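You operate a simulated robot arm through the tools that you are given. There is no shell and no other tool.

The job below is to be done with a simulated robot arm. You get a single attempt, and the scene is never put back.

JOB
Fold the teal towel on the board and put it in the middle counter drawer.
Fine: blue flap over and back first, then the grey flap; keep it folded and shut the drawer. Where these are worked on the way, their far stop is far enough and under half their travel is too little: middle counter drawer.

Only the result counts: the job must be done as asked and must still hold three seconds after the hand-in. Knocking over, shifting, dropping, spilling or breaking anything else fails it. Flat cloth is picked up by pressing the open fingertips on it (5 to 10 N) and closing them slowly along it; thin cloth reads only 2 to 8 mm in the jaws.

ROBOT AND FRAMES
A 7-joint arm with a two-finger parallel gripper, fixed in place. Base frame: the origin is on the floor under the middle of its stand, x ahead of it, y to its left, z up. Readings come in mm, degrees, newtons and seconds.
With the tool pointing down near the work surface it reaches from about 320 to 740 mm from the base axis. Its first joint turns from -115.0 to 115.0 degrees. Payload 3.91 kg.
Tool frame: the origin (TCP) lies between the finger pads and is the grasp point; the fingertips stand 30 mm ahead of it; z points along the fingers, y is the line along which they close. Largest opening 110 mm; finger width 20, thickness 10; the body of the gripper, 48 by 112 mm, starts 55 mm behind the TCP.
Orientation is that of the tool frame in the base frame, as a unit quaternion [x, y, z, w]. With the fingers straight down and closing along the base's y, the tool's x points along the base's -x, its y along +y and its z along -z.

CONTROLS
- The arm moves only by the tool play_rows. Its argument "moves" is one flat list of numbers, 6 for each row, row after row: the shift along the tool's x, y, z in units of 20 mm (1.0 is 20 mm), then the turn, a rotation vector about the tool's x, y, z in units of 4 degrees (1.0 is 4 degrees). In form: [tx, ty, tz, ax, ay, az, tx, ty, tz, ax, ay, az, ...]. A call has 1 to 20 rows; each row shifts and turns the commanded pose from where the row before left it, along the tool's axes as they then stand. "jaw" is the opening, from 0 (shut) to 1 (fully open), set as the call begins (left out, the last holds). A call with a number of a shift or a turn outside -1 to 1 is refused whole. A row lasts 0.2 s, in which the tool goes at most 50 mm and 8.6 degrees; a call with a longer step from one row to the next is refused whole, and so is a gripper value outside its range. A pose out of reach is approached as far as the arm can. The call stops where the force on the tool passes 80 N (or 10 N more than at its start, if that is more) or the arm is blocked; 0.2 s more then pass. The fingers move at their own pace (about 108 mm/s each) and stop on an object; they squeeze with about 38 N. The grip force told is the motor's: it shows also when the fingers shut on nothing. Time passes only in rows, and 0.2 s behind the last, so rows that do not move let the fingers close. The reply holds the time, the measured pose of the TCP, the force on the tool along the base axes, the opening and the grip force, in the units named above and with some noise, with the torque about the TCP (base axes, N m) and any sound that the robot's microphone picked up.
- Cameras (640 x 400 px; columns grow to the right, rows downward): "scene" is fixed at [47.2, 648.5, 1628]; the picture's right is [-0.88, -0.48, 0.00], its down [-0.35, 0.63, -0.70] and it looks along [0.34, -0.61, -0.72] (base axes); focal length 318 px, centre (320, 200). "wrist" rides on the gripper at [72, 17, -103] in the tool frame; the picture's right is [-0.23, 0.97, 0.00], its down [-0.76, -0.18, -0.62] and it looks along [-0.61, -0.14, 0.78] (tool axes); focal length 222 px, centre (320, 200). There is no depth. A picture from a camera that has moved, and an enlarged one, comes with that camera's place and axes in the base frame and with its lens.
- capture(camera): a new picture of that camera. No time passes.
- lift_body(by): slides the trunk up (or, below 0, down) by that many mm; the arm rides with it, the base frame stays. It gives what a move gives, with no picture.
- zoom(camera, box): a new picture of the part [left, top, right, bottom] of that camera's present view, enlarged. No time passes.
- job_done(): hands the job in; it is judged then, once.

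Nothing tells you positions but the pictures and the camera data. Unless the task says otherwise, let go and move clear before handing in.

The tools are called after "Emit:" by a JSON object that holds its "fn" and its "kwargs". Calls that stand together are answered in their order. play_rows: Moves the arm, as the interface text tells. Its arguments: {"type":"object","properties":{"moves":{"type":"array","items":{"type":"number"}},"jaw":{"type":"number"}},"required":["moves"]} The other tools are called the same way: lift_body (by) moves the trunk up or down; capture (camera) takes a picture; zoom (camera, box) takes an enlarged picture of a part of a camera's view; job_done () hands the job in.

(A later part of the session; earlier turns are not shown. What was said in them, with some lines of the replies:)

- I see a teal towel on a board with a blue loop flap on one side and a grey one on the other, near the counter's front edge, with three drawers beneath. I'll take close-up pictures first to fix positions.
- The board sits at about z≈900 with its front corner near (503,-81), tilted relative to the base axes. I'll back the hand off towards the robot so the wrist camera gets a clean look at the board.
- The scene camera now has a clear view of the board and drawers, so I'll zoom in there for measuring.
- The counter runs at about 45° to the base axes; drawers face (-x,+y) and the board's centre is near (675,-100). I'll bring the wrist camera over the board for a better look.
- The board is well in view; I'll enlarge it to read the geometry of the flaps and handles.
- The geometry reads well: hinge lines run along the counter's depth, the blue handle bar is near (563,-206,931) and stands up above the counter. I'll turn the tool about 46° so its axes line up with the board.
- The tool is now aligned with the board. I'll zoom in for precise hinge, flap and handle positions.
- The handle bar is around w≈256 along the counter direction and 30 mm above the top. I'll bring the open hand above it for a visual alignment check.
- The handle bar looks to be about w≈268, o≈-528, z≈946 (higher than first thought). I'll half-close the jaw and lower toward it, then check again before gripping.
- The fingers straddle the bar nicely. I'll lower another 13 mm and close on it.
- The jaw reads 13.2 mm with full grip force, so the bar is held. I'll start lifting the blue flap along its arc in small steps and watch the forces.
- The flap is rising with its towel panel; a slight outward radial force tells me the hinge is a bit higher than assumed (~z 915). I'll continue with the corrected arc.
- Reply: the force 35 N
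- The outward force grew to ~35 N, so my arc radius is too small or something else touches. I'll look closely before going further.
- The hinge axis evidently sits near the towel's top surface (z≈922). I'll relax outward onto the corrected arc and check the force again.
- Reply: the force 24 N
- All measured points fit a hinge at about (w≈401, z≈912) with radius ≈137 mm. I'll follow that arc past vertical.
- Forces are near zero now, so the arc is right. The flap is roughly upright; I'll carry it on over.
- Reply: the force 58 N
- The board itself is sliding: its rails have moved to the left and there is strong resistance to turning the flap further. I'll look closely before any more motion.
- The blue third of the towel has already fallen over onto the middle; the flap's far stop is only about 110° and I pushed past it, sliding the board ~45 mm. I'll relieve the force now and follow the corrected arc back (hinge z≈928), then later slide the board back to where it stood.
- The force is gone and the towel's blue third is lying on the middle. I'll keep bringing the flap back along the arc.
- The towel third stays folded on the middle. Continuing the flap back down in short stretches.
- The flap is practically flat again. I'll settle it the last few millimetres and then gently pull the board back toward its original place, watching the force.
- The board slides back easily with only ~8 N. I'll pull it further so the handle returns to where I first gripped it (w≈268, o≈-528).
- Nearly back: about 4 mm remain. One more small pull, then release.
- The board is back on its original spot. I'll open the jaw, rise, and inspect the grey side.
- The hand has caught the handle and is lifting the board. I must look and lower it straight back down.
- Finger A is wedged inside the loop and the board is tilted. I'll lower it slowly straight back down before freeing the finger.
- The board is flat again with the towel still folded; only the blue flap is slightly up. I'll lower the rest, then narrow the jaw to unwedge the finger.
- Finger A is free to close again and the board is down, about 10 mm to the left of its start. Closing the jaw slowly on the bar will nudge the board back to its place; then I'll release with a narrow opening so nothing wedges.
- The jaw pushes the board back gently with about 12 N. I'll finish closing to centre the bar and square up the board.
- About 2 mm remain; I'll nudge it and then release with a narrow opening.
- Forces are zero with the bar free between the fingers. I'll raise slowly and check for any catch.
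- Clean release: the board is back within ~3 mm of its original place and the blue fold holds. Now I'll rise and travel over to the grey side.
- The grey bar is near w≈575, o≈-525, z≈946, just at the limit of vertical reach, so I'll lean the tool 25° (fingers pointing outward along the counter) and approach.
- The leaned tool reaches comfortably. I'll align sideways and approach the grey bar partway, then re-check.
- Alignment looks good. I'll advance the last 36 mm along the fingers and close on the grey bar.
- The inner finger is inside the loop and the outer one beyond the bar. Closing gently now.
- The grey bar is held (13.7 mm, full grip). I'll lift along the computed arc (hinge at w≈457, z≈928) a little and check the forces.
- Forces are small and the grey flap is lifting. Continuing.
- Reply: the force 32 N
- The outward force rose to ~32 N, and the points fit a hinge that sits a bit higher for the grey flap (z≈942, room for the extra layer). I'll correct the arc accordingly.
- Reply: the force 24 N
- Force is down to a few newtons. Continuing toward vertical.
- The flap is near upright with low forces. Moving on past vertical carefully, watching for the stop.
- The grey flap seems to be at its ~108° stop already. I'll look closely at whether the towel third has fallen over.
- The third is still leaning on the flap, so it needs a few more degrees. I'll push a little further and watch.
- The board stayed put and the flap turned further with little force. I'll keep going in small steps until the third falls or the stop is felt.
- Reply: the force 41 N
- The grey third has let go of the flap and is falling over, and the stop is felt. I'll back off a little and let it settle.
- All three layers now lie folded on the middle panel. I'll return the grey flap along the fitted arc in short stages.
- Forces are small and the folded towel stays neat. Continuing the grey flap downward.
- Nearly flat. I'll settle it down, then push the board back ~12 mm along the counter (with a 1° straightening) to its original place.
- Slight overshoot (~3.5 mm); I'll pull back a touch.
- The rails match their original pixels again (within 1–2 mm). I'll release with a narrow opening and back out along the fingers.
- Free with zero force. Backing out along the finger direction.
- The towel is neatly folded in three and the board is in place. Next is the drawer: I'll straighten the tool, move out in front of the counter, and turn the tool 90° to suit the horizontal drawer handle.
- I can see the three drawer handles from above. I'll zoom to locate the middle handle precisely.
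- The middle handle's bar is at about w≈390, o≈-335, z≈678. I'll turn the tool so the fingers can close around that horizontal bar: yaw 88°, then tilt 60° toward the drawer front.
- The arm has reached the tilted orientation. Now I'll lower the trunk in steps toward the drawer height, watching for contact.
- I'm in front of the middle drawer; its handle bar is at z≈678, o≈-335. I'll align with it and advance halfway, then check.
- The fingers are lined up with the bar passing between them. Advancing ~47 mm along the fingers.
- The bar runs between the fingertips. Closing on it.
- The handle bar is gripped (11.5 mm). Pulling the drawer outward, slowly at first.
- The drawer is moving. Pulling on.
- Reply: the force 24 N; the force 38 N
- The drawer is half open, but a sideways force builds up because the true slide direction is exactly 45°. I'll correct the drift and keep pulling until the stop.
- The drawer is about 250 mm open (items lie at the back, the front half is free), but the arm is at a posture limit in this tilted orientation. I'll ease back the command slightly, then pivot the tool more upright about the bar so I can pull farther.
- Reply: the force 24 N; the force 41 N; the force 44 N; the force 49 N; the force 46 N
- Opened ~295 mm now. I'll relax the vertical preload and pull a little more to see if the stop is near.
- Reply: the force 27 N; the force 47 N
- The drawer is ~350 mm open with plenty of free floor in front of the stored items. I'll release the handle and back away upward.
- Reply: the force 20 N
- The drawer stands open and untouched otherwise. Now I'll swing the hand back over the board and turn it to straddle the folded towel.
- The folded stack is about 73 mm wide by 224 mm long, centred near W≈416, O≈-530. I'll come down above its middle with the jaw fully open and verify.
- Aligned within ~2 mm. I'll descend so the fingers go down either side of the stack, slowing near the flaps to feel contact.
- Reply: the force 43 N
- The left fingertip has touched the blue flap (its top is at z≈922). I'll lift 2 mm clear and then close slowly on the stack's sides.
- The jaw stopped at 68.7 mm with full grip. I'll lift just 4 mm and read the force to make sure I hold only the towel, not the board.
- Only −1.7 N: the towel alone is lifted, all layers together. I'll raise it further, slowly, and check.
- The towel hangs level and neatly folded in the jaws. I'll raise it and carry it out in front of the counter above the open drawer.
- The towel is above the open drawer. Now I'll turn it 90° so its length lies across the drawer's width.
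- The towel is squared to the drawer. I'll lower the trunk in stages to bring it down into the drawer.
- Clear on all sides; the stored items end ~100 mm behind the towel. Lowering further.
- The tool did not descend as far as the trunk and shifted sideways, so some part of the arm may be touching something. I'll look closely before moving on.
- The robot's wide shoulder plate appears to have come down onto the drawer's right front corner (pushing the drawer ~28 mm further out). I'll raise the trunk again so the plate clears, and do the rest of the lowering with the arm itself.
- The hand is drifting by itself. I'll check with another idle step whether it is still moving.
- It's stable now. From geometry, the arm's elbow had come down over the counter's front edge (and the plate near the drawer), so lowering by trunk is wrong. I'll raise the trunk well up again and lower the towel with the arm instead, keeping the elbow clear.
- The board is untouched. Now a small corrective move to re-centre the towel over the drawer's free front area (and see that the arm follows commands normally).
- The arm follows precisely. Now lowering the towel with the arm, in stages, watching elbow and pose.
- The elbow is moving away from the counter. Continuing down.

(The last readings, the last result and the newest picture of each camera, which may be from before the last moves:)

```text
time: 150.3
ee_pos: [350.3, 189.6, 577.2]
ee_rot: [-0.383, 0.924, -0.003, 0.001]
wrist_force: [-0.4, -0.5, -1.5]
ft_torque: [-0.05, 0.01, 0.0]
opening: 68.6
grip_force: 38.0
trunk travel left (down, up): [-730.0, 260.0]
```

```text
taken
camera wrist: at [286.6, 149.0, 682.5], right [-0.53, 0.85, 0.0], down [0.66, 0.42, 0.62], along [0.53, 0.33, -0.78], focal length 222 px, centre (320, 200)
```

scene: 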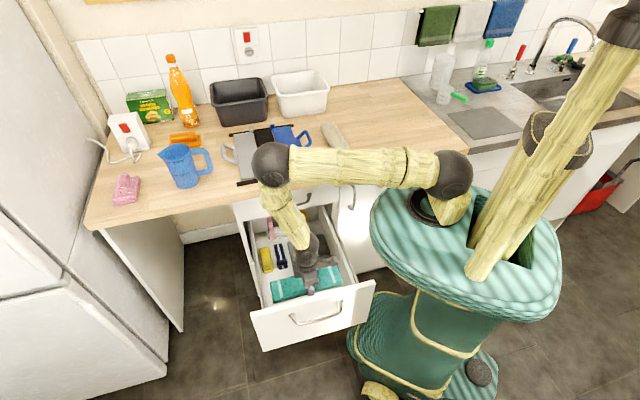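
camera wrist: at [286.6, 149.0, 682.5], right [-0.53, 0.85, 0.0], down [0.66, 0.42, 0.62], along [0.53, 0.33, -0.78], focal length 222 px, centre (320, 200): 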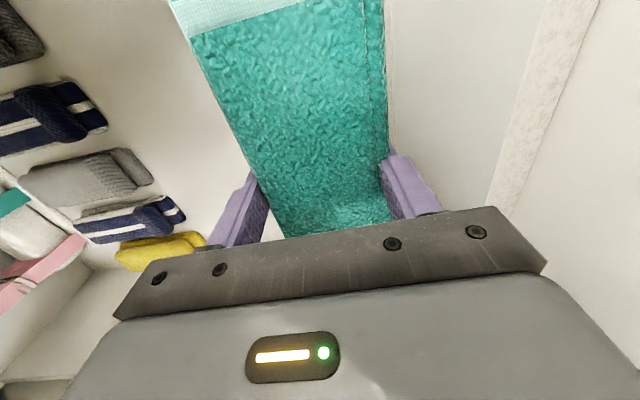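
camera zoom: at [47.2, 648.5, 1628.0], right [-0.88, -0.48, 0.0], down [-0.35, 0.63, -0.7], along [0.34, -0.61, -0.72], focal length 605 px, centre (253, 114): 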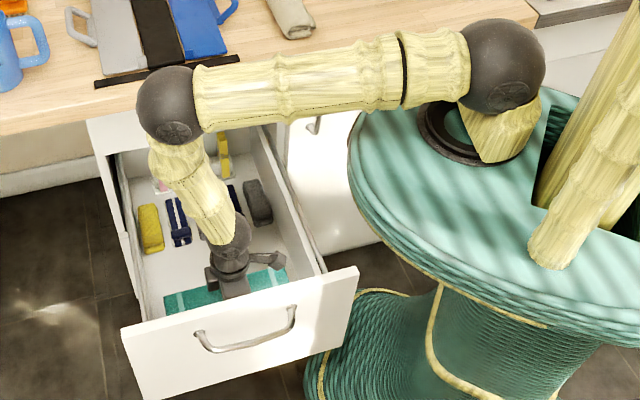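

Everything follows well. Now slower, feeling for the drawer floor.

Emit:
{"fn": "play_rows", "kwargs": {"moves": [0, 0, 0.5, 0, 0, 0, 0, 0, 0.5, 0, 0, 0, 0, 0, 0.4, 0, 0, 0, 0, 0, 0.3, 0, 0, 0]}}

Emit:
{"fn": "play_rows", "kwargs": {"moves": [0, 0, 0.2, 0, 0, 0, 0, 0, 0.2, 0, 0, 0]}}

Emit:
{"fn": "capture", "kwargs": {"camera": "wrist"}}

```text
time: 151.3
ee_pos: [349.7, 189.5, 545.4]
ee_rot: [-0.383, 0.924, -0.002, 0.001]
wrist_force: [0.6, -0.5, -2.6]
ft_torque: [-0.01, -0.03, -0.02]
opening: 68.6
grip_force: 38.3
trunk travel left (down, up): [-730.0, 260.0]
```

```text
time: 151.9
ee_pos: [349.3, 189.4, 536.7]
ee_rot: [-0.383, 0.924, -0.002, 0.0]
wrist_force: [-0.2, -0.1, -2.5]
ft_torque: [-0.04, 0.01, 0.03]
opening: 68.7
grip_force: 38.2
trunk travel left (down, up): [-730.0, 260.0]
```

```text
taken
camera wrist: at [286.4, 149.1, 640.5], right [-0.53, 0.85, 0.0], down [0.66, 0.41, 0.62], along [0.53, 0.33, -0.78], focal length 222 px, centre (320, 200)
```

wrist: 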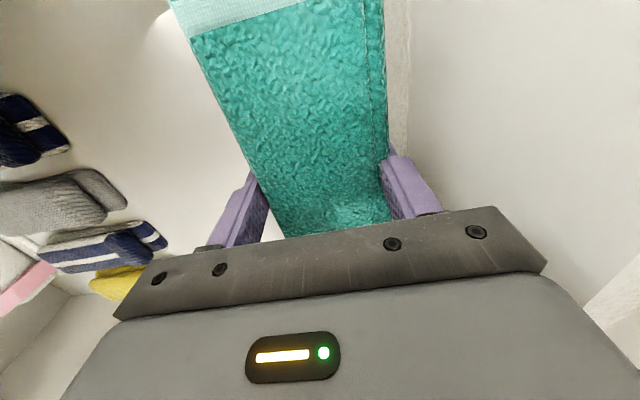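

Emit:
{"fn": "play_rows", "kwargs": {"moves": [0, 0, 0.2, 0, 0, 0, 0, 0, 0.2, 0, 0, 0]}}

Emit:
{"fn": "play_rows", "kwargs": {"moves": [0, 0, 0.15, 0, 0, 0, 0, 0, 0.15, 0, 0, 0]}}

Emit:
{"fn": "play_rows", "kwargs": {"moves": [0, 0, 0.15, 0, 0, 0, 0, 0, 0.1, 0, 0, 0]}}

```text
time: 152.5
ee_pos: [349.9, 188.9, 529.1]
ee_rot: [-0.382, 0.924, -0.002, 0.001]
wrist_force: [0.1, 0.5, -2.2]
ft_torque: [0.0, 0.02, 0.0]
opening: 68.6
grip_force: 38.0
trunk travel left (down, up): [-730.0, 260.0]
```

```text
time: 153.1
ee_pos: [349.9, 189.4, 522.8]
ee_rot: [-0.383, 0.924, -0.003, 0.001]
wrist_force: [-0.1, 0.3, -1.4]
ft_torque: [-0.01, 0.03, 0.01]
opening: 68.6
grip_force: 37.6
trunk travel left (down, up): [-730.0, 260.0]
```

```text
time: 153.7
ee_pos: [350.5, 189.4, 517.5]
ee_rot: [-0.383, 0.924, -0.002, 0.0]
wrist_force: [-0.1, -0.2, -1.9]
ft_torque: [0.0, 0.01, -0.02]
opening: 68.5
grip_force: 38.2
trunk travel left (down, up): [-730.0, 260.0]
```

Emit:
{"fn": "play_rows", "kwargs": {"moves": [0, 0, 0.15, 0, 0, 0, 0, 0, 0.1, 0, 0, 0]}}

Emit:
{"fn": "play_rows", "kwargs": {"moves": [0, 0, 0.15, 0, 0, 0, 0, 0, 0.1, 0, 0, 0]}}

Emit:
{"fn": "capture", "kwargs": {"camera": "wrist"}}

Emit:
{"fn": "zoom", "kwargs": {"camera": "scene", "box": [240, 220, 390, 330]}}

```text
time: 154.3
ee_pos: [349.7, 189.5, 513.2]
ee_rot: [-0.383, 0.924, -0.002, 0.002]
wrist_force: [-1.9, 0.9, -2.0]
ft_torque: [-0.01, 0.0, 0.02]
opening: 68.4
grip_force: 38.0
trunk travel left (down, up): [-730.0, 260.0]
```

```text
time: 154.9
ee_pos: [349.6, 190.1, 508.4]
ee_rot: [-0.382, 0.924, -0.002, 0.001]
wrist_force: [-0.6, 0.2, -1.9]
ft_torque: [0.02, -0.04, 0.02]
opening: 68.6
grip_force: 38.3
trunk travel left (down, up): [-730.0, 260.0]
```

```text
taken
camera wrist: at [286.6, 149.2, 611.6], right [-0.53, 0.85, 0.0], down [0.66, 0.42, 0.62], along [0.53, 0.33, -0.78], focal length 222 px, centre (320, 200)
```

wrist: 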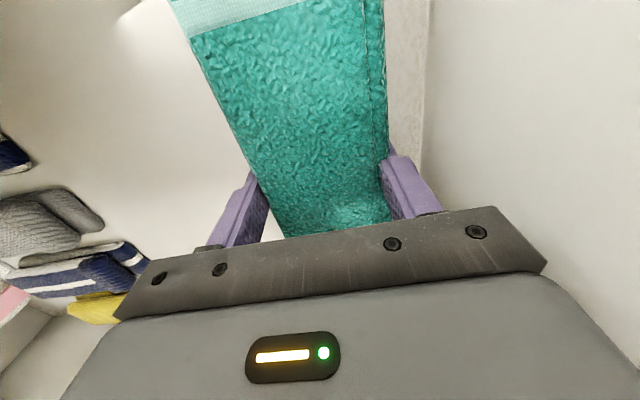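

```text
3.64 times, centred on (315, 275) of scene
camera zoom: at [47.2, 648.5, 1628.0], right [-0.88, -0.48, 0.0], down [-0.35, 0.63, -0.7], along [0.34, -0.61, -0.72], focal length 1155 px, centre (338, -73)
```

zoom: 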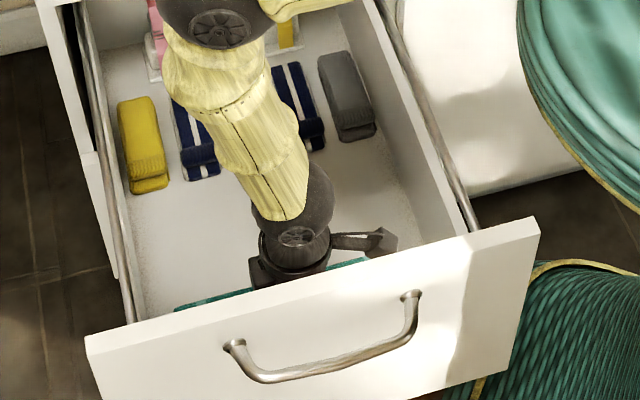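

Emit:
{"fn": "play_rows", "kwargs": {"moves": [0, 0, 0.1, 0, 0, 0, 0, 0, 0.1, 0, 0, 0]}}

Emit:
{"fn": "play_rows", "kwargs": {"moves": [0, 0, 0.1, 0, 0, 0, 0, 0, 0.1, 0, 0, 0]}}

Emit:
{"fn": "play_rows", "kwargs": {"moves": [0, 0, 0.1, 0, 0, 0, 0, 0, 0.1, 0, 0, 0]}}

```text
time: 155.5
ee_pos: [349.4, 189.8, 505.4]
ee_rot: [-0.382, 0.924, -0.003, 0.002]
wrist_force: [-2.1, -1.7, 17.4]
ft_torque: [1.02, -0.12, 0.09]
opening: 68.6
grip_force: 38.2
trunk travel left (down, up): [-730.0, 260.0]
```

```text
time: 156.1
ee_pos: [349.5, 190.1, 503.4]
ee_rot: [-0.383, 0.924, -0.002, 0.003]
wrist_force: [-1.5, -1.1, 57.0]
ft_torque: [0.61, 0.66, 0.0]
opening: 69.2
grip_force: 38.0
trunk travel left (down, up): [-730.0, 260.0]
```

```text
time: 156.5
ee_pos: [350.1, 189.3, 502.9]
ee_rot: [-0.383, 0.924, -0.003, 0.001]
wrist_force: [-5.7, -4.8, 55.9]
ft_torque: [0.22, 2.07, 0.0]
opening: 68.8
grip_force: 38.0
trunk travel left (down, up): [-730.0, 260.0]
stopped in row 2: the force on the tool passed its limit at 86 N (the readings are from after the stop); the commanded pose is now the measured one
```

The towel has reached the drawer floor (contact at z≈504). I'll ease up 2–3 mm and open the jaw just enough to free it.

Emit:
{"fn": "play_rows", "kwargs": {"moves": [0, 0, -0.12, 0, 0, 0]}}

Emit:
{"fn": "play_rows", "kwargs": {"moves": [0, 0, 0, 0, 0, 0, 0, 0, 0, 0, 0, 0], "jaw": 0.7}}

Emit:
{"fn": "capture", "kwargs": {"camera": "wrist"}}

```text
time: 156.9
ee_pos: [350.5, 189.2, 503.0]
ee_rot: [-0.383, 0.924, -0.003, 0.002]
wrist_force: [-5.5, -5.5, 30.8]
ft_torque: [0.24, 0.93, 0.06]
opening: 69.0
grip_force: 38.0
trunk travel left (down, up): [-730.0, 260.0]
```

```text
time: 157.5
ee_pos: [350.6, 189.1, 502.9]
ee_rot: [-0.383, 0.924, -0.001, 0.0]
wrist_force: [-7.6, -4.9, 18.6]
ft_torque: [0.38, 0.88, 0.39]
opening: 77.8
grip_force: 0.4
trunk travel left (down, up): [-730.0, 260.0]
```

```text
taken
camera wrist: at [286.8, 149.0, 606.1], right [-0.53, 0.85, 0.0], down [0.66, 0.42, 0.62], along [0.53, 0.33, -0.78], focal length 222 px, centre (320, 200)
```

wrist: 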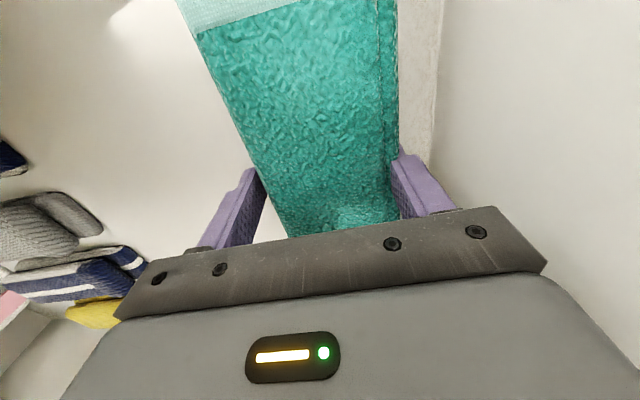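

Emit:
{"fn": "play_rows", "kwargs": {"moves": [0, 0.05, -0.1, 0, 0, 0, 0, 0.05, -0.05, 0, 0, 0], "jaw": 0.74}}

Emit:
{"fn": "play_rows", "kwargs": {"moves": [0, 0, -0.2, 0, 0, 0, 0, 0, -0.3, 0, 0, 0, 0, 0, -0.4, 0, 0, 0]}}

Emit:
{"fn": "capture", "kwargs": {"camera": "wrist"}}

```text
time: 158.1
ee_pos: [350.8, 192.1, 504.6]
ee_rot: [-0.382, 0.924, 0.0, 0.003]
wrist_force: [-1.2, -0.6, -0.2]
ft_torque: [0.03, 0.0, 0.03]
opening: 81.5
grip_force: 0.1
trunk travel left (down, up): [-730.0, 260.0]
```

```text
time: 158.9
ee_pos: [350.0, 192.1, 523.0]
ee_rot: [-0.383, 0.924, -0.003, 0.0]
wrist_force: [0.8, -0.4, -1.2]
ft_torque: [-0.02, 0.0, 0.0]
opening: 81.3
grip_force: 0.0
trunk travel left (down, up): [-730.0, 260.0]
```

```text
taken
camera wrist: at [286.3, 151.7, 627.2], right [-0.53, 0.85, 0.0], down [0.66, 0.41, 0.62], along [0.53, 0.33, -0.78], focal length 222 px, centre (320, 200)
```

wrist: 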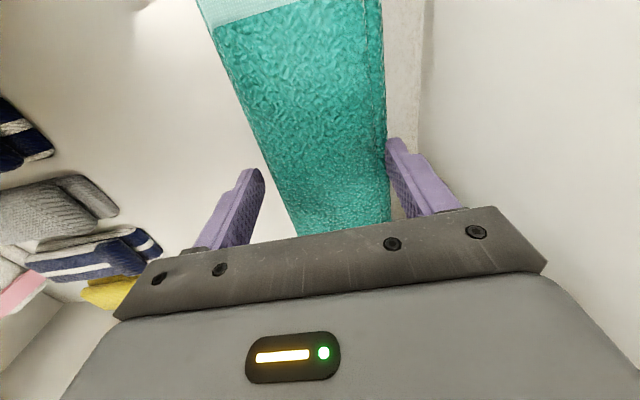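

The towel stays on the drawer floor, folded. I'll raise the hand straight up out of the drawer.

Emit:
{"fn": "play_rows", "kwargs": {"moves": [0, 0, -0.5, 0, 0, 0, 0, 0, -0.5, 0, 0, 0, 0, 0, -0.8, 0, 0, 0, 0, 0, -0.8, 0, 0, 0, 0, 0, -0.8, 0, 0, 0, 0, 0, -0.8, 0, 0, 0]}}

Emit:
{"fn": "capture", "kwargs": {"camera": "wrist"}}

Emit:
{"fn": "play_rows", "kwargs": {"moves": [0, 0, -0.9, 0, 0, 0, 0, 0, -0.9, 0, 0, 0, 0, 0, -0.9, 0, 0, 0, 0, 0, -0.9, 0, 0, 0, 0, 0, -0.9, 0, 0, 0, 0, 0, -0.9, 0, 0, 0, 0, 0, -0.9, 0, 0, 0, 0, 0, -0.9, 0, 0, 0, 0, 0, -0.9, 0, 0, 0, 0, 0, -0.9, 0, 0, 0, 0, 0, -0.9, 0, 0, 0, 0, 0, -0.9, 0, 0, 0, 0, 0, -0.9, 0, 0, 0]}}

Emit:
{"fn": "capture", "kwargs": {"camera": "scene"}}

```text
time: 160.3
ee_pos: [348.5, 192.6, 607.3]
ee_rot: [-0.382, 0.924, -0.002, 0.002]
wrist_force: [-0.3, 0.4, -0.6]
ft_torque: [0.0, -0.01, 0.0]
opening: 81.5
grip_force: 0.0
trunk travel left (down, up): [-730.0, 260.0]
```

```text
taken
camera wrist: at [285.8, 151.4, 710.7], right [-0.53, 0.85, 0.0], down [0.66, 0.41, 0.63], along [0.53, 0.33, -0.78], focal length 222 px, centre (320, 200)
```

wrist: 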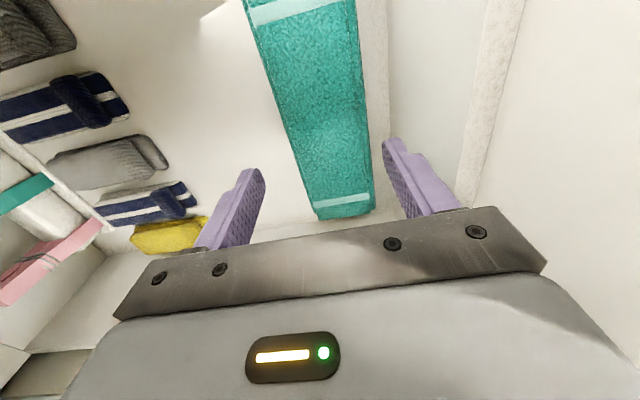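

```text
time: 163.1
ee_pos: [348.0, 192.4, 841.9]
ee_rot: [-0.383, 0.924, -0.002, 0.002]
wrist_force: [0.3, -0.1, 0.4]
ft_torque: [-0.04, 0.0, -0.01]
opening: 81.5
grip_force: 0.0
trunk travel left (down, up): [-730.0, 260.0]
```

```text
taken
```

scene: 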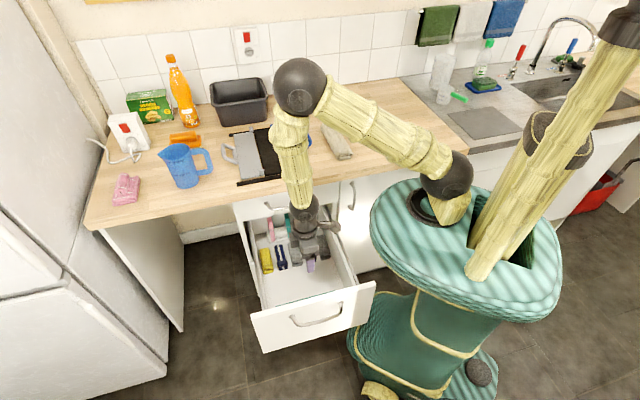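

The folded towel lies in the drawer. Next: shut the drawer by pushing its front with closed fingers, at the left of the handle where nothing is in the way. First move out over and past the drawer front.

Emit:
{"fn": "play_rows", "kwargs": {"moves": [-0.65, 0.95, 0, 0, 0, 0, -0.65, 0.95, 0, 0, 0, 0, -0.65, 0.95, 0, 0, 0, 0, -0.65, 0.95, 0, 0, 0, 0, -0.65, 0.95, 0, 0, 0, 0, -0.65, 0.95, 0, 0, 0, 0, -0.65, 0.95, 0, 0, 0, 0, -0.65, 0.95, 0, 0, 0, 0, -0.65, 0.95, 0, 0, 0, 0, -0.65, 0.95, 0, 0, 0, 0], "jaw": 0}}

Emit:
{"fn": "capture", "kwargs": {"camera": "scene"}}

Emit:
{"fn": "capture", "kwargs": {"camera": "wrist"}}

```text
time: 165.3
ee_pos: [305.8, 419.0, 839.0]
ee_rot: [-0.383, 0.924, -0.003, 0.001]
wrist_force: [-0.9, -1.1, -0.4]
ft_torque: [-0.01, 0.02, 0.04]
opening: 0.0
grip_force: 37.5
trunk travel left (down, up): [-730.0, 260.0]
```

```text
taken
```

scene: 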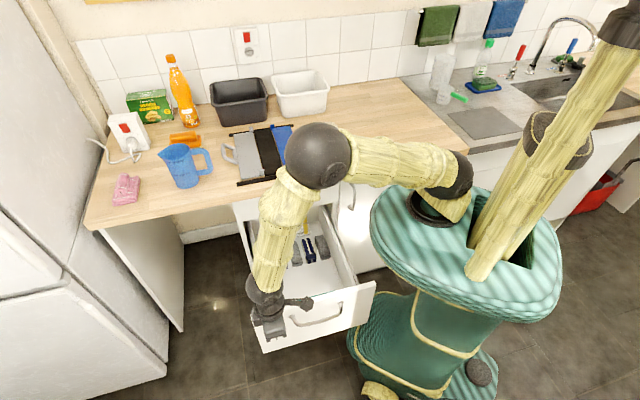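

```text
taken
camera wrist: at [242.1, 378.4, 943.5], right [-0.53, 0.85, 0.0], down [0.66, 0.41, 0.62], along [0.53, 0.33, -0.78], focal length 222 px, centre (320, 200)
```

wrist: 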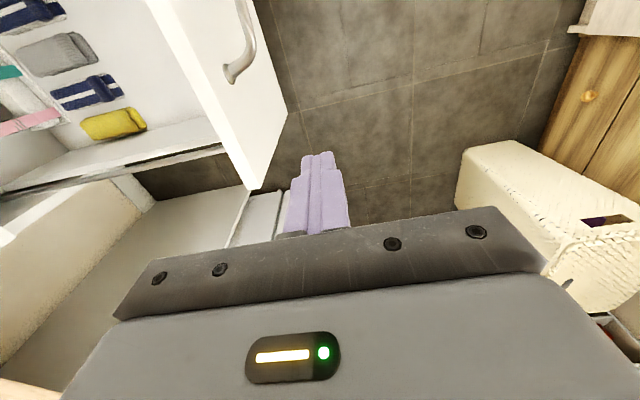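

The fingers are just outside the drawer front at W≈512. Tilting the tool 60° toward the front now.

Emit:
{"fn": "play_rows", "kwargs": {"moves": [0, 0, 0, 1, 0, 0, 0, 0, 0, 1, 0, 0, 0, 0, 0, 1, 0, 0, 0, 0, 0, 1, 0, 0, 0, 0, 0, 1, 0, 0, 0, 0, 0, 1, 0, 0, 0, 0, 0, 1, 0, 0, 0, 0, 0, 1, 0, 0, 0, 0, 0, 1, 0, 0, 0, 0, 0, 1, 0, 0, 0, 0, 0, 1, 0, 0, 0, 0, 0, 1, 0, 0, 0, 0, 0, 1, 0, 0, 0, 0, 0, 1, 0, 0, 0, 0, 0, 1, 0, 0]}}

Emit:
{"fn": "capture", "kwargs": {"camera": "scene"}}

Emit:
{"fn": "capture", "kwargs": {"camera": "wrist"}}

```text
time: 168.5
ee_pos: [307.4, 418.3, 840.2]
ee_rot: [-0.331, 0.799, -0.464, 0.193]
wrist_force: [0.7, -0.9, 0.2]
ft_torque: [0.01, 0.0, 0.04]
opening: 0.1
grip_force: 38.0
trunk travel left (down, up): [-730.0, 260.0]
```

```text
taken
```

scene: 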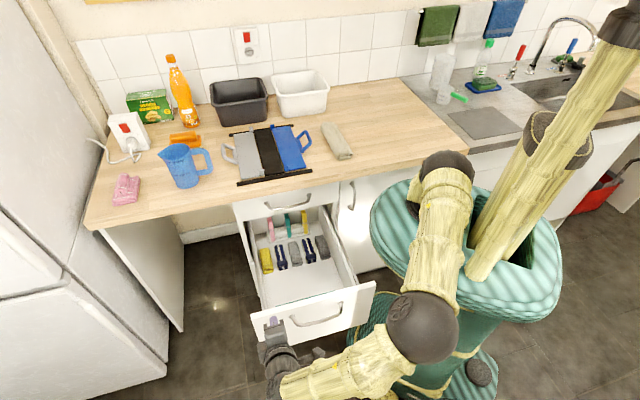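

```text
taken
camera wrist: at [185.5, 435.8, 877.3], right [-0.18, 0.5, -0.85], down [0.22, 0.86, 0.46], along [0.96, -0.1, -0.26], focal length 222 px, centre (320, 200)
```

wrist: 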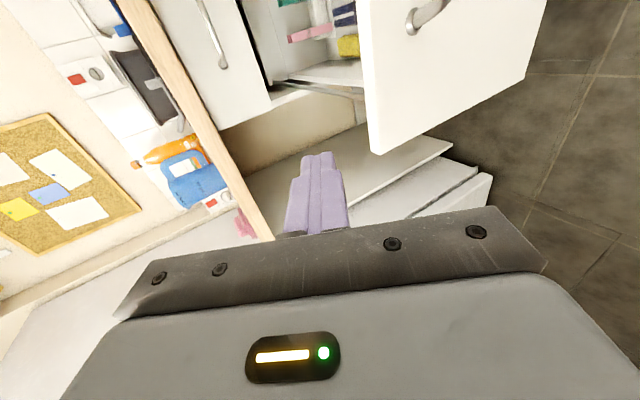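

The hand is angled at the drawer front with everything clear. I'll lower it with the arm to mid-height of the drawer front.

Emit:
{"fn": "play_rows", "kwargs": {"moves": [0, 0.78, 0.45, 0, 0, 0, 0, 0.78, 0.45, 0, 0, 0, 0, 0.78, 0.45, 0, 0, 0, 0, 0.78, 0.45, 0, 0, 0, 0, 0.78, 0.45, 0, 0, 0]}}

Emit:
{"fn": "capture", "kwargs": {"camera": "scene"}}

```text
time: 169.7
ee_pos: [306.5, 418.7, 749.7]
ee_rot: [-0.33, 0.799, -0.464, 0.192]
wrist_force: [-0.2, -0.6, -0.2]
ft_torque: [0.02, -0.03, -0.01]
opening: 0.1
grip_force: 37.5
trunk travel left (down, up): [-730.0, 260.0]
```

```text
taken
```

scene: 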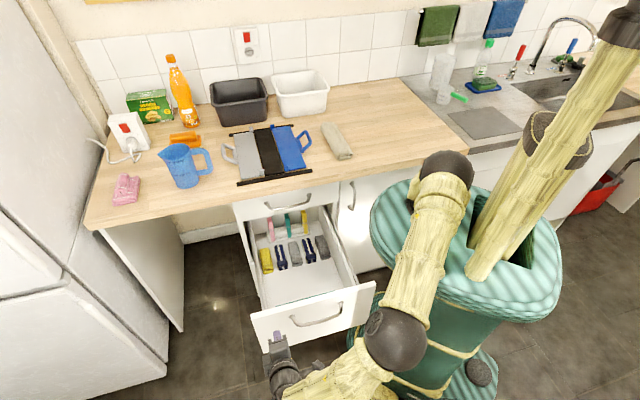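

Emit:
{"fn": "play_rows", "kwargs": {"moves": [0, 0.78, 0.45, 0, 0, 0, 0, 0.78, 0.45, 0, 0, 0, 0, 0.78, 0.45, 0, 0, 0, 0, 0.78, 0.45, 0, 0, 0, 0, 0.78, 0.45, 0, 0, 0, 0, 0.78, 0.45, 0, 0, 0]}}

Emit:
{"fn": "capture", "kwargs": {"camera": "wrist"}}

Emit:
{"fn": "capture", "kwargs": {"camera": "scene"}}

```text
time: 171.3
ee_pos: [297.0, 453.0, 667.1]
ee_rot: [-0.332, 0.811, -0.437, 0.205]
wrist_force: [-0.3, 0.1, 0.2]
ft_torque: [0.0, -0.01, -0.01]
opening: 0.0
grip_force: 37.4
trunk travel left (down, up): [-730.0, 260.0]
stopped in row 6: the arm was blocked; the commanded pose is now the measured one
```

```text
taken
camera wrist: at [176.8, 465.5, 704.8], right [-0.19, 0.55, -0.81], down [0.2, 0.83, 0.52], along [0.96, -0.07, -0.27], focal length 222 px, centre (320, 200)
```

wrist: 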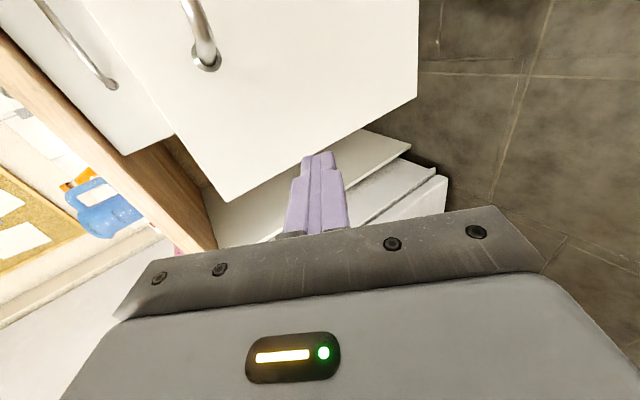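

```text
taken
```

scene: 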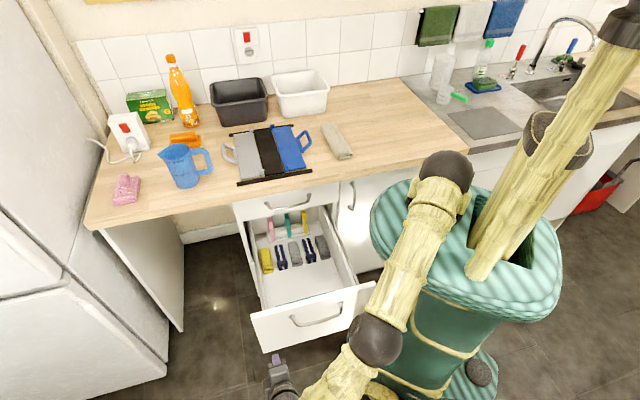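

The arm got blocked (its upper link is close to the drawer's right corner), so I'll go back up and push higher on the drawer front instead.

Emit:
{"fn": "play_rows", "kwargs": {"moves": [0, -0.78, -0.45, 0, 0, 0, 0, -0.78, -0.45, 0, 0, 0, 0, -0.78, -0.45, 0, 0, 0, 0, -0.5, -0.3, 0, 0, 0]}}

Emit:
{"fn": "capture", "kwargs": {"camera": "wrist"}}

Emit:
{"fn": "capture", "kwargs": {"camera": "scene"}}

```text
time: 172.3
ee_pos: [295.6, 447.4, 729.7]
ee_rot: [-0.333, 0.81, -0.438, 0.205]
wrist_force: [-0.5, -0.6, 0.4]
ft_torque: [0.0, 0.02, -0.01]
opening: 0.0
grip_force: 37.3
trunk travel left (down, up): [-730.0, 260.0]
```

```text
taken
camera wrist: at [176.5, 460.1, 769.0], right [-0.19, 0.55, -0.81], down [0.21, 0.83, 0.51], along [0.96, -0.07, -0.27], focal length 222 px, centre (320, 200)
```

wrist: 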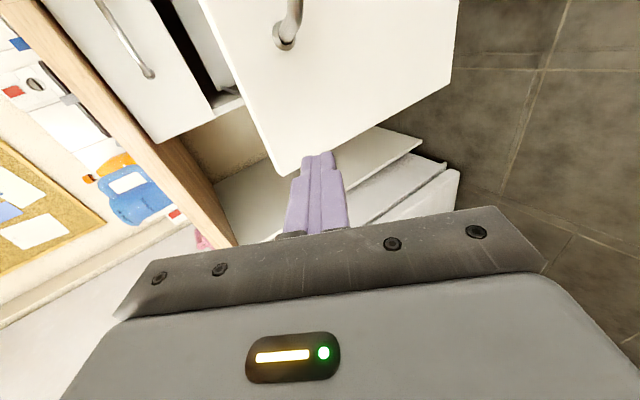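

```text
taken
```

scene: 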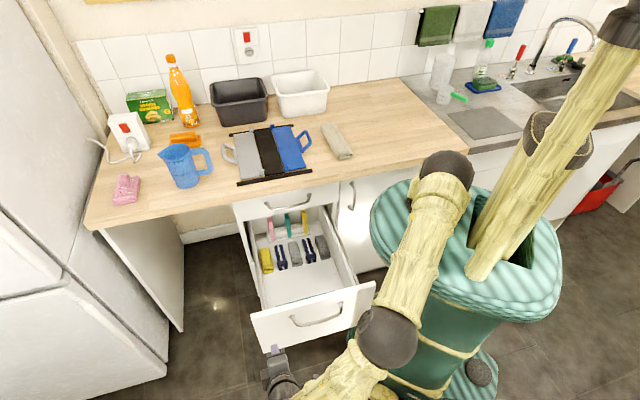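

Free again. Now I'll advance along the push direction until the fingertips meet the drawer front.

Emit:
{"fn": "play_rows", "kwargs": {"moves": [0.15, -0.427, 0.677, 0, 0, 0, 0.15, -0.427, 0.677, 0, 0, 0, 0.15, -0.427, 0.677, 0, 0, 0, 0.013, -0.427, 0.677, 0, 0, 0]}}

Emit:
{"fn": "capture", "kwargs": {"camera": "wrist"}}

Emit:
{"fn": "zoom", "kwargs": {"camera": "scene", "box": [235, 250, 415, 390]}}

```text
time: 173.3
ee_pos: [335.8, 397.8, 729.3]
ee_rot: [-0.333, 0.81, -0.437, 0.204]
wrist_force: [0.1, -0.4, -0.3]
ft_torque: [0.02, 0.0, -0.04]
opening: 0.3
grip_force: 37.8
trunk travel left (down, up): [-730.0, 260.0]
```

```text
taken
camera wrist: at [216.1, 409.0, 768.1], right [-0.19, 0.55, -0.81], down [0.21, 0.83, 0.51], along [0.96, -0.07, -0.27], focal length 222 px, centre (320, 200)
```

wrist: 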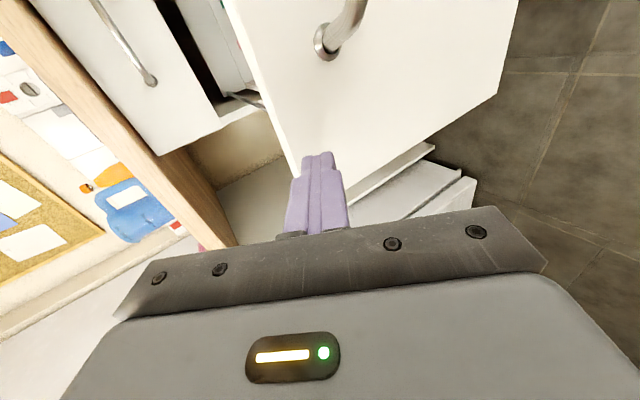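

```text
2.86 times, centred on (325, 320) of scene
camera zoom: at [47.2, 648.5, 1628.0], right [-0.88, -0.48, 0.0], down [-0.35, 0.63, -0.7], along [0.34, -0.61, -0.72], focal length 907 px, centre (306, -143)
```

zoom: 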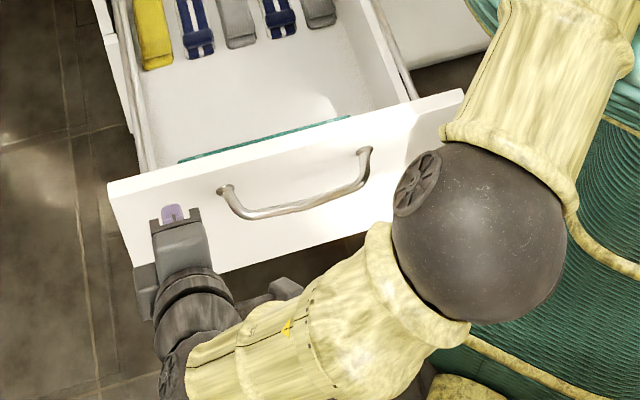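

Emit:
{"fn": "play_rows", "kwargs": {"moves": [0.01, -0.32, 0.508, 0, 0, 0, 0.01, -0.32, 0.508, 0, 0, 0, 0.01, -0.32, 0.508, 0, 0, 0]}}

Emit:
{"fn": "zoom", "kwargs": {"camera": "scene", "box": [225, 190, 425, 390]}}

```text
time: 174.1
ee_pos: [362.4, 370.6, 730.2]
ee_rot: [-0.333, 0.809, -0.438, 0.204]
wrist_force: [-0.7, -0.2, -0.1]
ft_torque: [0.02, 0.01, 0.02]
opening: 0.0
grip_force: 38.1
trunk travel left (down, up): [-730.0, 260.0]
```

```text
2.00 times, centred on (325, 290) of scene
camera zoom: at [47.2, 648.5, 1628.0], right [-0.88, -0.48, 0.0], down [-0.35, 0.63, -0.7], along [0.34, -0.61, -0.72], focal length 635 px, centre (310, 20)
```

zoom: 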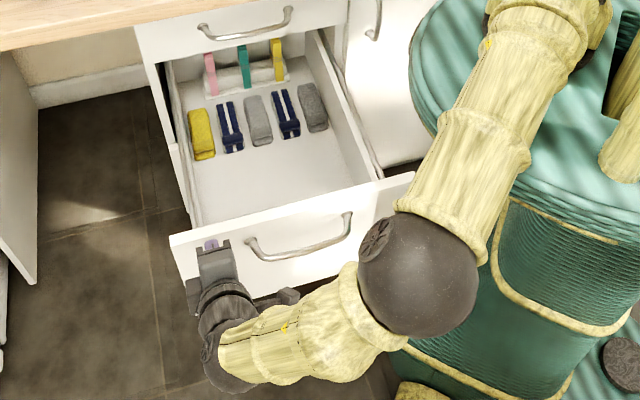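

Contact made; the drawer glides in with almost no force. Continuing the push in stages.

Emit:
{"fn": "play_rows", "kwargs": {"moves": [0.013, -0.427, 0.677, 0, 0, 0, 0.013, -0.427, 0.677, 0, 0, 0, 0.013, -0.427, 0.677, 0, 0, 0, 0.013, -0.427, 0.677, 0, 0, 0, 0.013, -0.427, 0.677, 0, 0, 0]}}

Emit:
{"fn": "capture", "kwargs": {"camera": "scene"}}

```text
time: 175.3
ee_pos: [418.5, 313.1, 731.4]
ee_rot: [-0.334, 0.809, -0.438, 0.204]
wrist_force: [-1.4, -0.4, 0.3]
ft_torque: [-0.01, -0.02, 0.02]
opening: 0.0
grip_force: 37.4
trunk travel left (down, up): [-730.0, 260.0]
```

```text
taken
```

scene: 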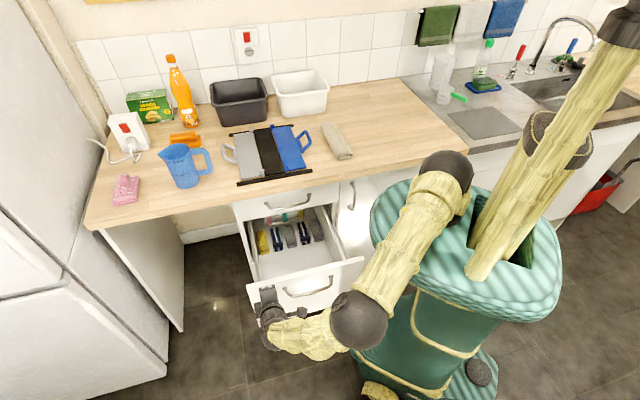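

Emit:
{"fn": "play_rows", "kwargs": {"moves": [0.013, -0.427, 0.677, 0, 0, 0, 0.013, -0.427, 0.677, 0, 0, 0, 0.013, -0.427, 0.677, 0, 0, 0, 0.013, -0.427, 0.677, 0, 0, 0, 0.013, -0.427, 0.677, 0, 0, 0, 0.013, -0.427, 0.677, 0, 0, 0]}}

Emit:
{"fn": "capture", "kwargs": {"camera": "scene"}}

Emit:
{"fn": "capture", "kwargs": {"camera": "wrist"}}

```text
time: 176.7
ee_pos: [485.7, 247.4, 731.4]
ee_rot: [-0.332, 0.81, -0.439, 0.204]
wrist_force: [0.1, -0.3, 0.3]
ft_torque: [0.01, 0.03, 0.0]
opening: 0.0
grip_force: 37.5
trunk travel left (down, up): [-730.0, 260.0]
```

```text
taken
```

scene: 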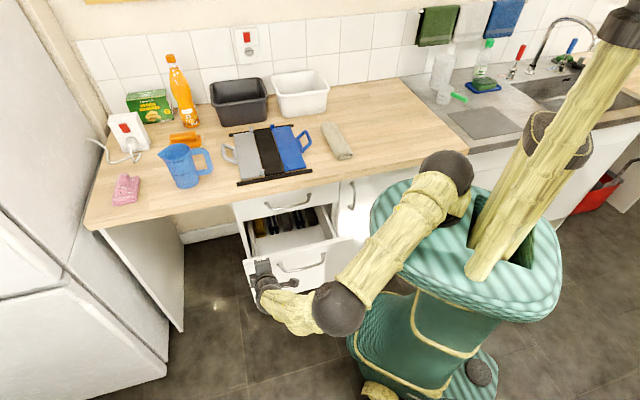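

```text
taken
camera wrist: at [365.6, 259.2, 768.2], right [-0.19, 0.55, -0.81], down [0.21, 0.83, 0.51], along [0.96, -0.07, -0.27], focal length 222 px, centre (320, 200)
```

wrist: 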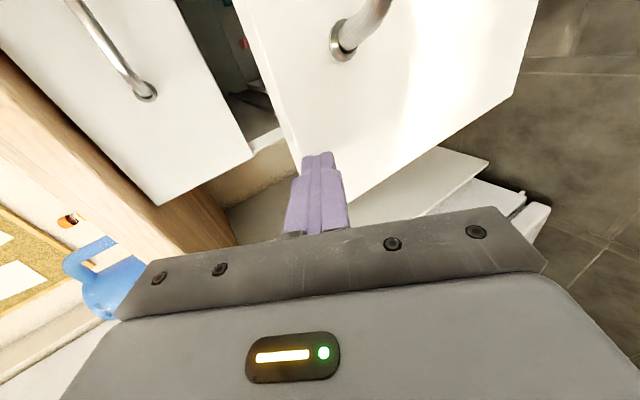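

Emit:
{"fn": "play_rows", "kwargs": {"moves": [0.013, -0.427, 0.677, 0, 0, 0, 0.013, -0.427, 0.677, 0, 0, 0, 0.013, -0.427, 0.677, 0, 0, 0, 0.013, -0.427, 0.677, 0, 0, 0, 0.013, -0.427, 0.677, 0, 0, 0, 0.013, -0.427, 0.677, 0, 0, 0]}}

Emit:
{"fn": "capture", "kwargs": {"camera": "scene"}}

Emit:
{"fn": "capture", "kwargs": {"camera": "wrist"}}

```text
time: 178.1
ee_pos: [552.3, 178.6, 729.8]
ee_rot: [-0.332, 0.81, -0.439, 0.204]
wrist_force: [-0.5, 1.1, -0.4]
ft_torque: [0.01, 0.0, 0.02]
opening: 0.0
grip_force: 37.8
trunk travel left (down, up): [-730.0, 260.0]
```

```text
taken
```

scene: 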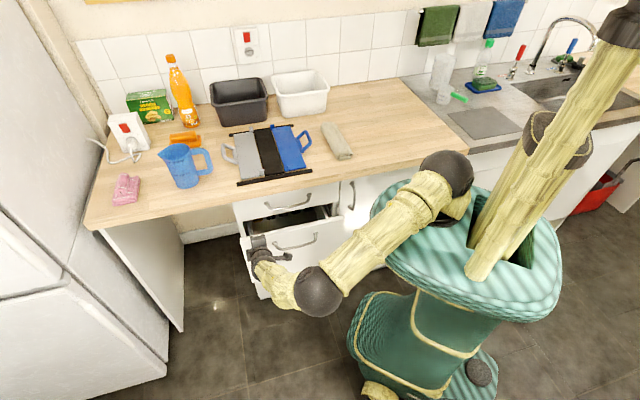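

```text
taken
camera wrist: at [432.7, 190.5, 768.2], right [-0.19, 0.55, -0.81], down [0.21, 0.83, 0.51], along [0.96, -0.07, -0.27], focal length 222 px, centre (320, 200)
```

wrist: 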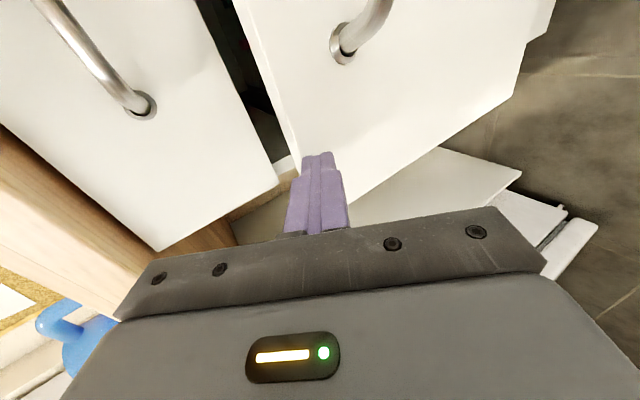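

Emit:
{"fn": "play_rows", "kwargs": {"moves": [0.01, -0.32, 0.508, 0, 0, 0, 0.01, -0.32, 0.508, 0, 0, 0, 0.01, -0.32, 0.508, 0, 0, 0, 0.01, -0.32, 0.508, 0, 0, 0, 0.01, -0.32, 0.508, 0, 0, 0]}}

Emit:
{"fn": "capture", "kwargs": {"camera": "wrist"}}

Emit:
{"fn": "zoom", "kwargs": {"camera": "scene", "box": [220, 170, 380, 320]}}

```text
time: 179.3
ee_pos: [596.7, 138.9, 730.6]
ee_rot: [-0.332, 0.811, -0.436, 0.206]
wrist_force: [-0.8, 0.3, 0.2]
ft_torque: [0.03, -0.02, -0.02]
opening: 0.0
grip_force: 37.8
trunk travel left (down, up): [-730.0, 260.0]
```

```text
taken
camera wrist: at [476.0, 151.3, 768.6], right [-0.19, 0.55, -0.81], down [0.2, 0.83, 0.52], along [0.96, -0.07, -0.27], focal length 222 px, centre (320, 200)
```

wrist: 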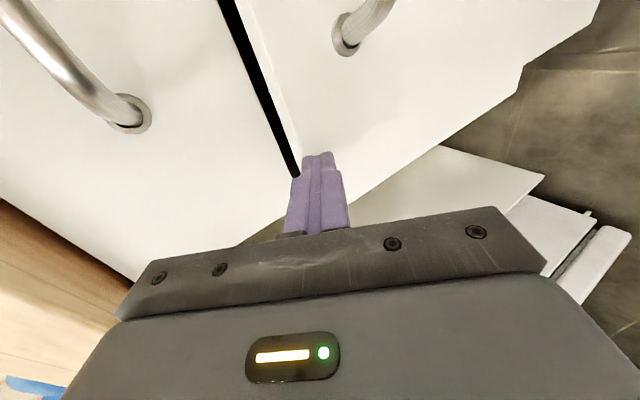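

```text
2.67 times, centred on (300, 245) of scene
camera zoom: at [47.2, 648.5, 1628.0], right [-0.88, -0.48, 0.0], down [-0.35, 0.63, -0.7], along [0.34, -0.61, -0.72], focal length 847 px, centre (373, 80)
```

zoom: 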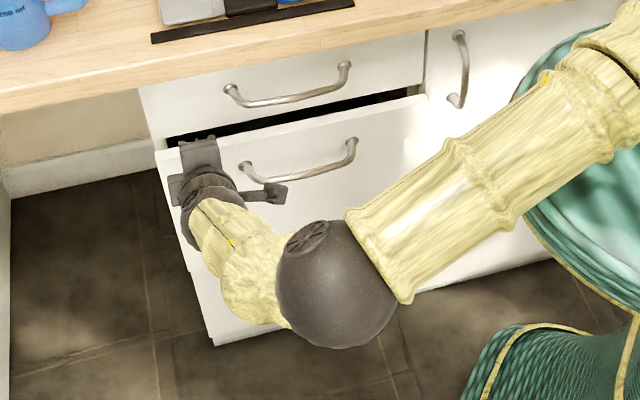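

Only ~25 mm left. Finishing slowly until the drawer seats.

Emit:
{"fn": "play_rows", "kwargs": {"moves": [0.003, -0.133, 0.212, 0, 0, 0, 0.003, -0.133, 0.212, 0, 0, 0, 0.003, -0.133, 0.212, 0, 0, 0, 0.003, -0.133, 0.212, 0, 0, 0]}}

Emit:
{"fn": "play_rows", "kwargs": {"moves": [0.003, -0.107, 0.169, 0, 0, 0, 0.003, -0.107, 0.169, 0, 0, 0]}}

Emit:
{"fn": "capture", "kwargs": {"camera": "wrist"}}

Emit:
{"fn": "zoom", "kwargs": {"camera": "scene", "box": [220, 170, 380, 320]}}

```text
time: 180.3
ee_pos: [611.3, 122.2, 731.6]
ee_rot: [-0.331, 0.811, -0.437, 0.206]
wrist_force: [-0.2, -0.5, -1.2]
ft_torque: [0.0, -0.01, 0.01]
opening: 0.0
grip_force: 37.4
trunk travel left (down, up): [-730.0, 260.0]
```

```text
time: 180.9
ee_pos: [615.4, 116.6, 731.1]
ee_rot: [-0.331, 0.811, -0.437, 0.205]
wrist_force: [-0.5, 0.1, 0.2]
ft_torque: [0.01, 0.01, 0.02]
opening: 0.0
grip_force: 37.8
trunk travel left (down, up): [-730.0, 260.0]
```

```text
taken
camera wrist: at [495.8, 128.9, 768.9], right [-0.19, 0.55, -0.81], down [0.21, 0.83, 0.51], along [0.96, -0.07, -0.27], focal length 222 px, centre (320, 200)
```

wrist: 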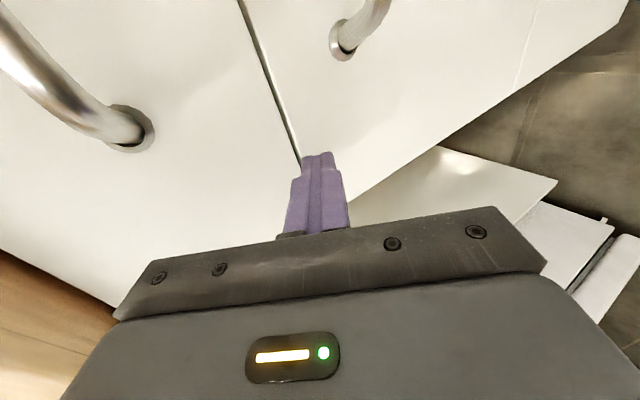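

```text
2.67 times, centred on (300, 245) of scene
camera zoom: at [47.2, 648.5, 1628.0], right [-0.88, -0.48, 0.0], down [-0.35, 0.63, -0.7], along [0.34, -0.61, -0.72], focal length 847 px, centre (373, 80)
```

zoom: 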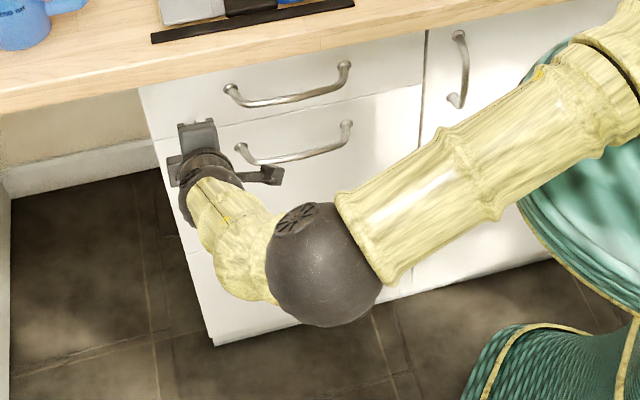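

Emit:
{"fn": "play_rows", "kwargs": {"moves": [0.003, -0.08, 0.127, 0, 0, 0, 0.003, -0.08, 0.127, 0, 0, 0]}}

Emit:
{"fn": "play_rows", "kwargs": {"moves": [0.003, -0.053, 0.085, 0, 0, 0, 0.003, -0.053, 0.085, 0, 0, 0]}}

```text
time: 181.5
ee_pos: [620.6, 111.3, 729.0]
ee_rot: [-0.333, 0.81, -0.438, 0.204]
wrist_force: [-0.1, -0.6, 0.3]
ft_torque: [-0.01, 0.03, -0.07]
opening: 0.1
grip_force: 37.3
trunk travel left (down, up): [-730.0, 260.0]
```

```text
time: 182.1
ee_pos: [619.8, 111.5, 730.4]
ee_rot: [-0.333, 0.81, -0.437, 0.205]
wrist_force: [-22.3, 13.1, 2.2]
ft_torque: [0.1, 0.17, -0.35]
opening: 0.0
grip_force: 37.7
trunk travel left (down, up): [-730.0, 260.0]
```

The drawer is fully seated (25 N against its stop). I'll back away and check that it stays shut.

Emit:
{"fn": "play_rows", "kwargs": {"moves": [0, 0.2, -0.33, 0, 0, 0, -0.01, 0.427, -0.677, 0, 0, 0, -0.01, 0.427, -0.677, 0, 0, 0, -0.01, 0.427, -0.677, 0, 0, 0, -0.01, 0.427, -0.677, 0, 0, 0, -0.01, 0.427, -0.677, 0, 0, 0, -0.01, 0.427, -0.677, 0, 0, 0]}}

Emit:
{"fn": "capture", "kwargs": {"camera": "wrist"}}

Emit:
{"fn": "capture", "kwargs": {"camera": "scene"}}

Emit:
{"fn": "zoom", "kwargs": {"camera": "scene", "box": [220, 170, 380, 320]}}

```text
time: 183.7
ee_pos: [546.6, 181.7, 728.8]
ee_rot: [-0.334, 0.81, -0.438, 0.204]
wrist_force: [0.1, -0.3, 1.0]
ft_torque: [-0.01, 0.0, 0.0]
opening: 0.0
grip_force: 37.5
trunk travel left (down, up): [-730.0, 260.0]
```

```text
taken
camera wrist: at [427.2, 194.3, 766.8], right [-0.19, 0.55, -0.81], down [0.21, 0.83, 0.51], along [0.96, -0.07, -0.27], focal length 222 px, centre (320, 200)
```

wrist: 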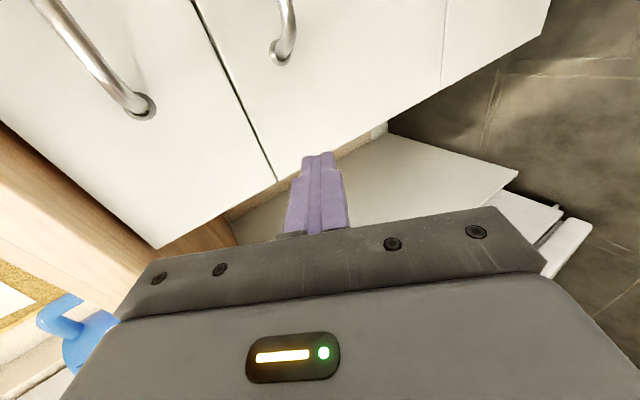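

```text
taken
```

scene: 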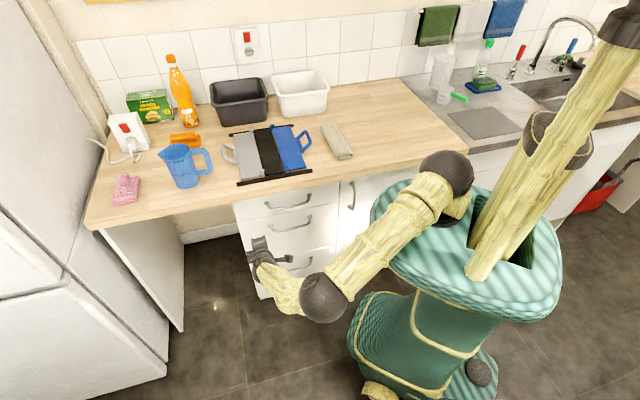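

```text
2.67 times, centred on (300, 245) of scene
camera zoom: at [47.2, 648.5, 1628.0], right [-0.88, -0.48, 0.0], down [-0.35, 0.63, -0.7], along [0.34, -0.61, -0.72], focal length 847 px, centre (373, 80)
```

zoom: 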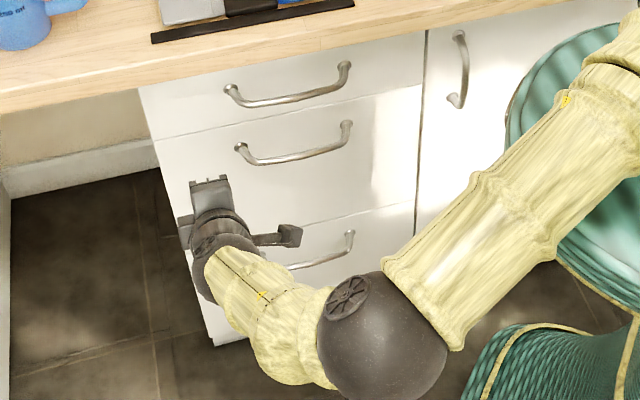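

The drawer is shut. A final check of the counter and board before handing in.

Emit:
{"fn": "zoom", "kwargs": {"camera": "scene", "box": [200, 105, 328, 195]}}

Emit:
{"fn": "zoom", "kwargs": {"camera": "scene", "box": [80, 40, 360, 215]}}

```text
4.44 times, centred on (264, 150) of scene
camera zoom: at [47.2, 648.5, 1628.0], right [-0.88, -0.48, 0.0], down [-0.35, 0.63, -0.7], along [0.34, -0.61, -0.72], focal length 1411 px, centre (569, 422)
```

zoom: 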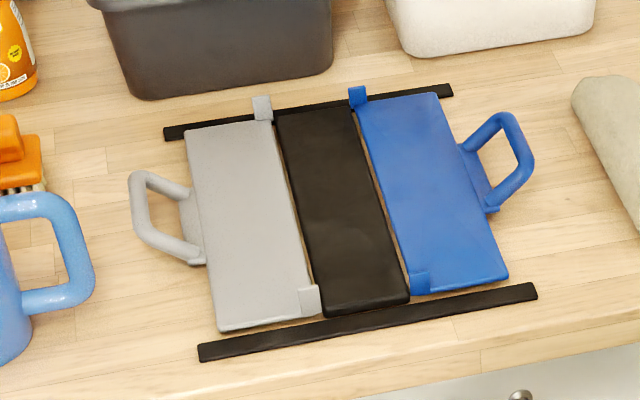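

```text
2.29 times, centred on (220, 128) of scene
camera zoom: at [47.2, 648.5, 1628.0], right [-0.88, -0.48, 0.0], down [-0.35, 0.63, -0.7], along [0.34, -0.61, -0.72], focal length 726 px, centre (549, 366)
```

zoom: 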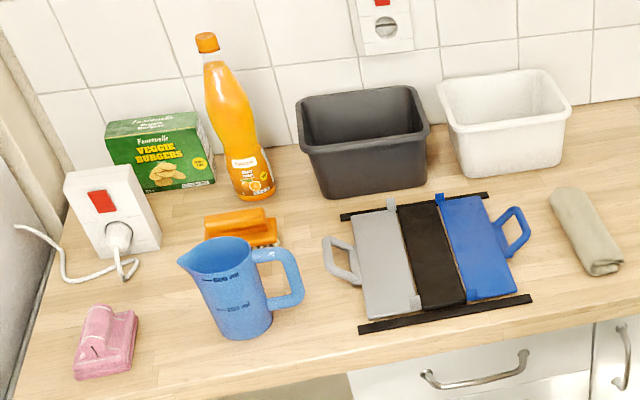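

The folded towel is in the middle drawer and the drawer is shut. The board is flat and back within a couple of millimetres of where it started. Nothing else on the counter has moved, and the hand is clear, so I'm handing in.

Emit:
{"fn": "job_done", "kwargs": {}}

```text
The job is handed in.
```

The towel is folded and in the middle counter drawer, and the drawer is shut. I folded the blue flap over and back first, then the grey flap. I can't see the towel through the closed drawer. When I let go it was lying folded on the drawer floor, ahead of the things already stored there.

A few things went off plan along the way:

- **Board slid:** it moved about 45 mm while I turned the blue flap and about 12 mm with the grey one. I pushed it back to within about 2 mm of where it started.
- **Board tipped:** after the blue flap, a finger caught in its handle and lifted one side of the board. I set it back down and the towel stayed folded.
- **Contact while lowering:** as I lowered the body, part of the robot touched something near the drawer. The arm shifted and the open drawer moved out about 28 mm. I raised the body and lowered the towel with the arm instead.
- **Arm blocked:** the arm was stopped once while I got into position to push the drawer shut. I backed off and pushed higher up.

In the last pictures the board is flat and nothing else on the counter has moved. The drawer seated firmly against its stop and stayed shut when I backed away. The hand is empty and clear.
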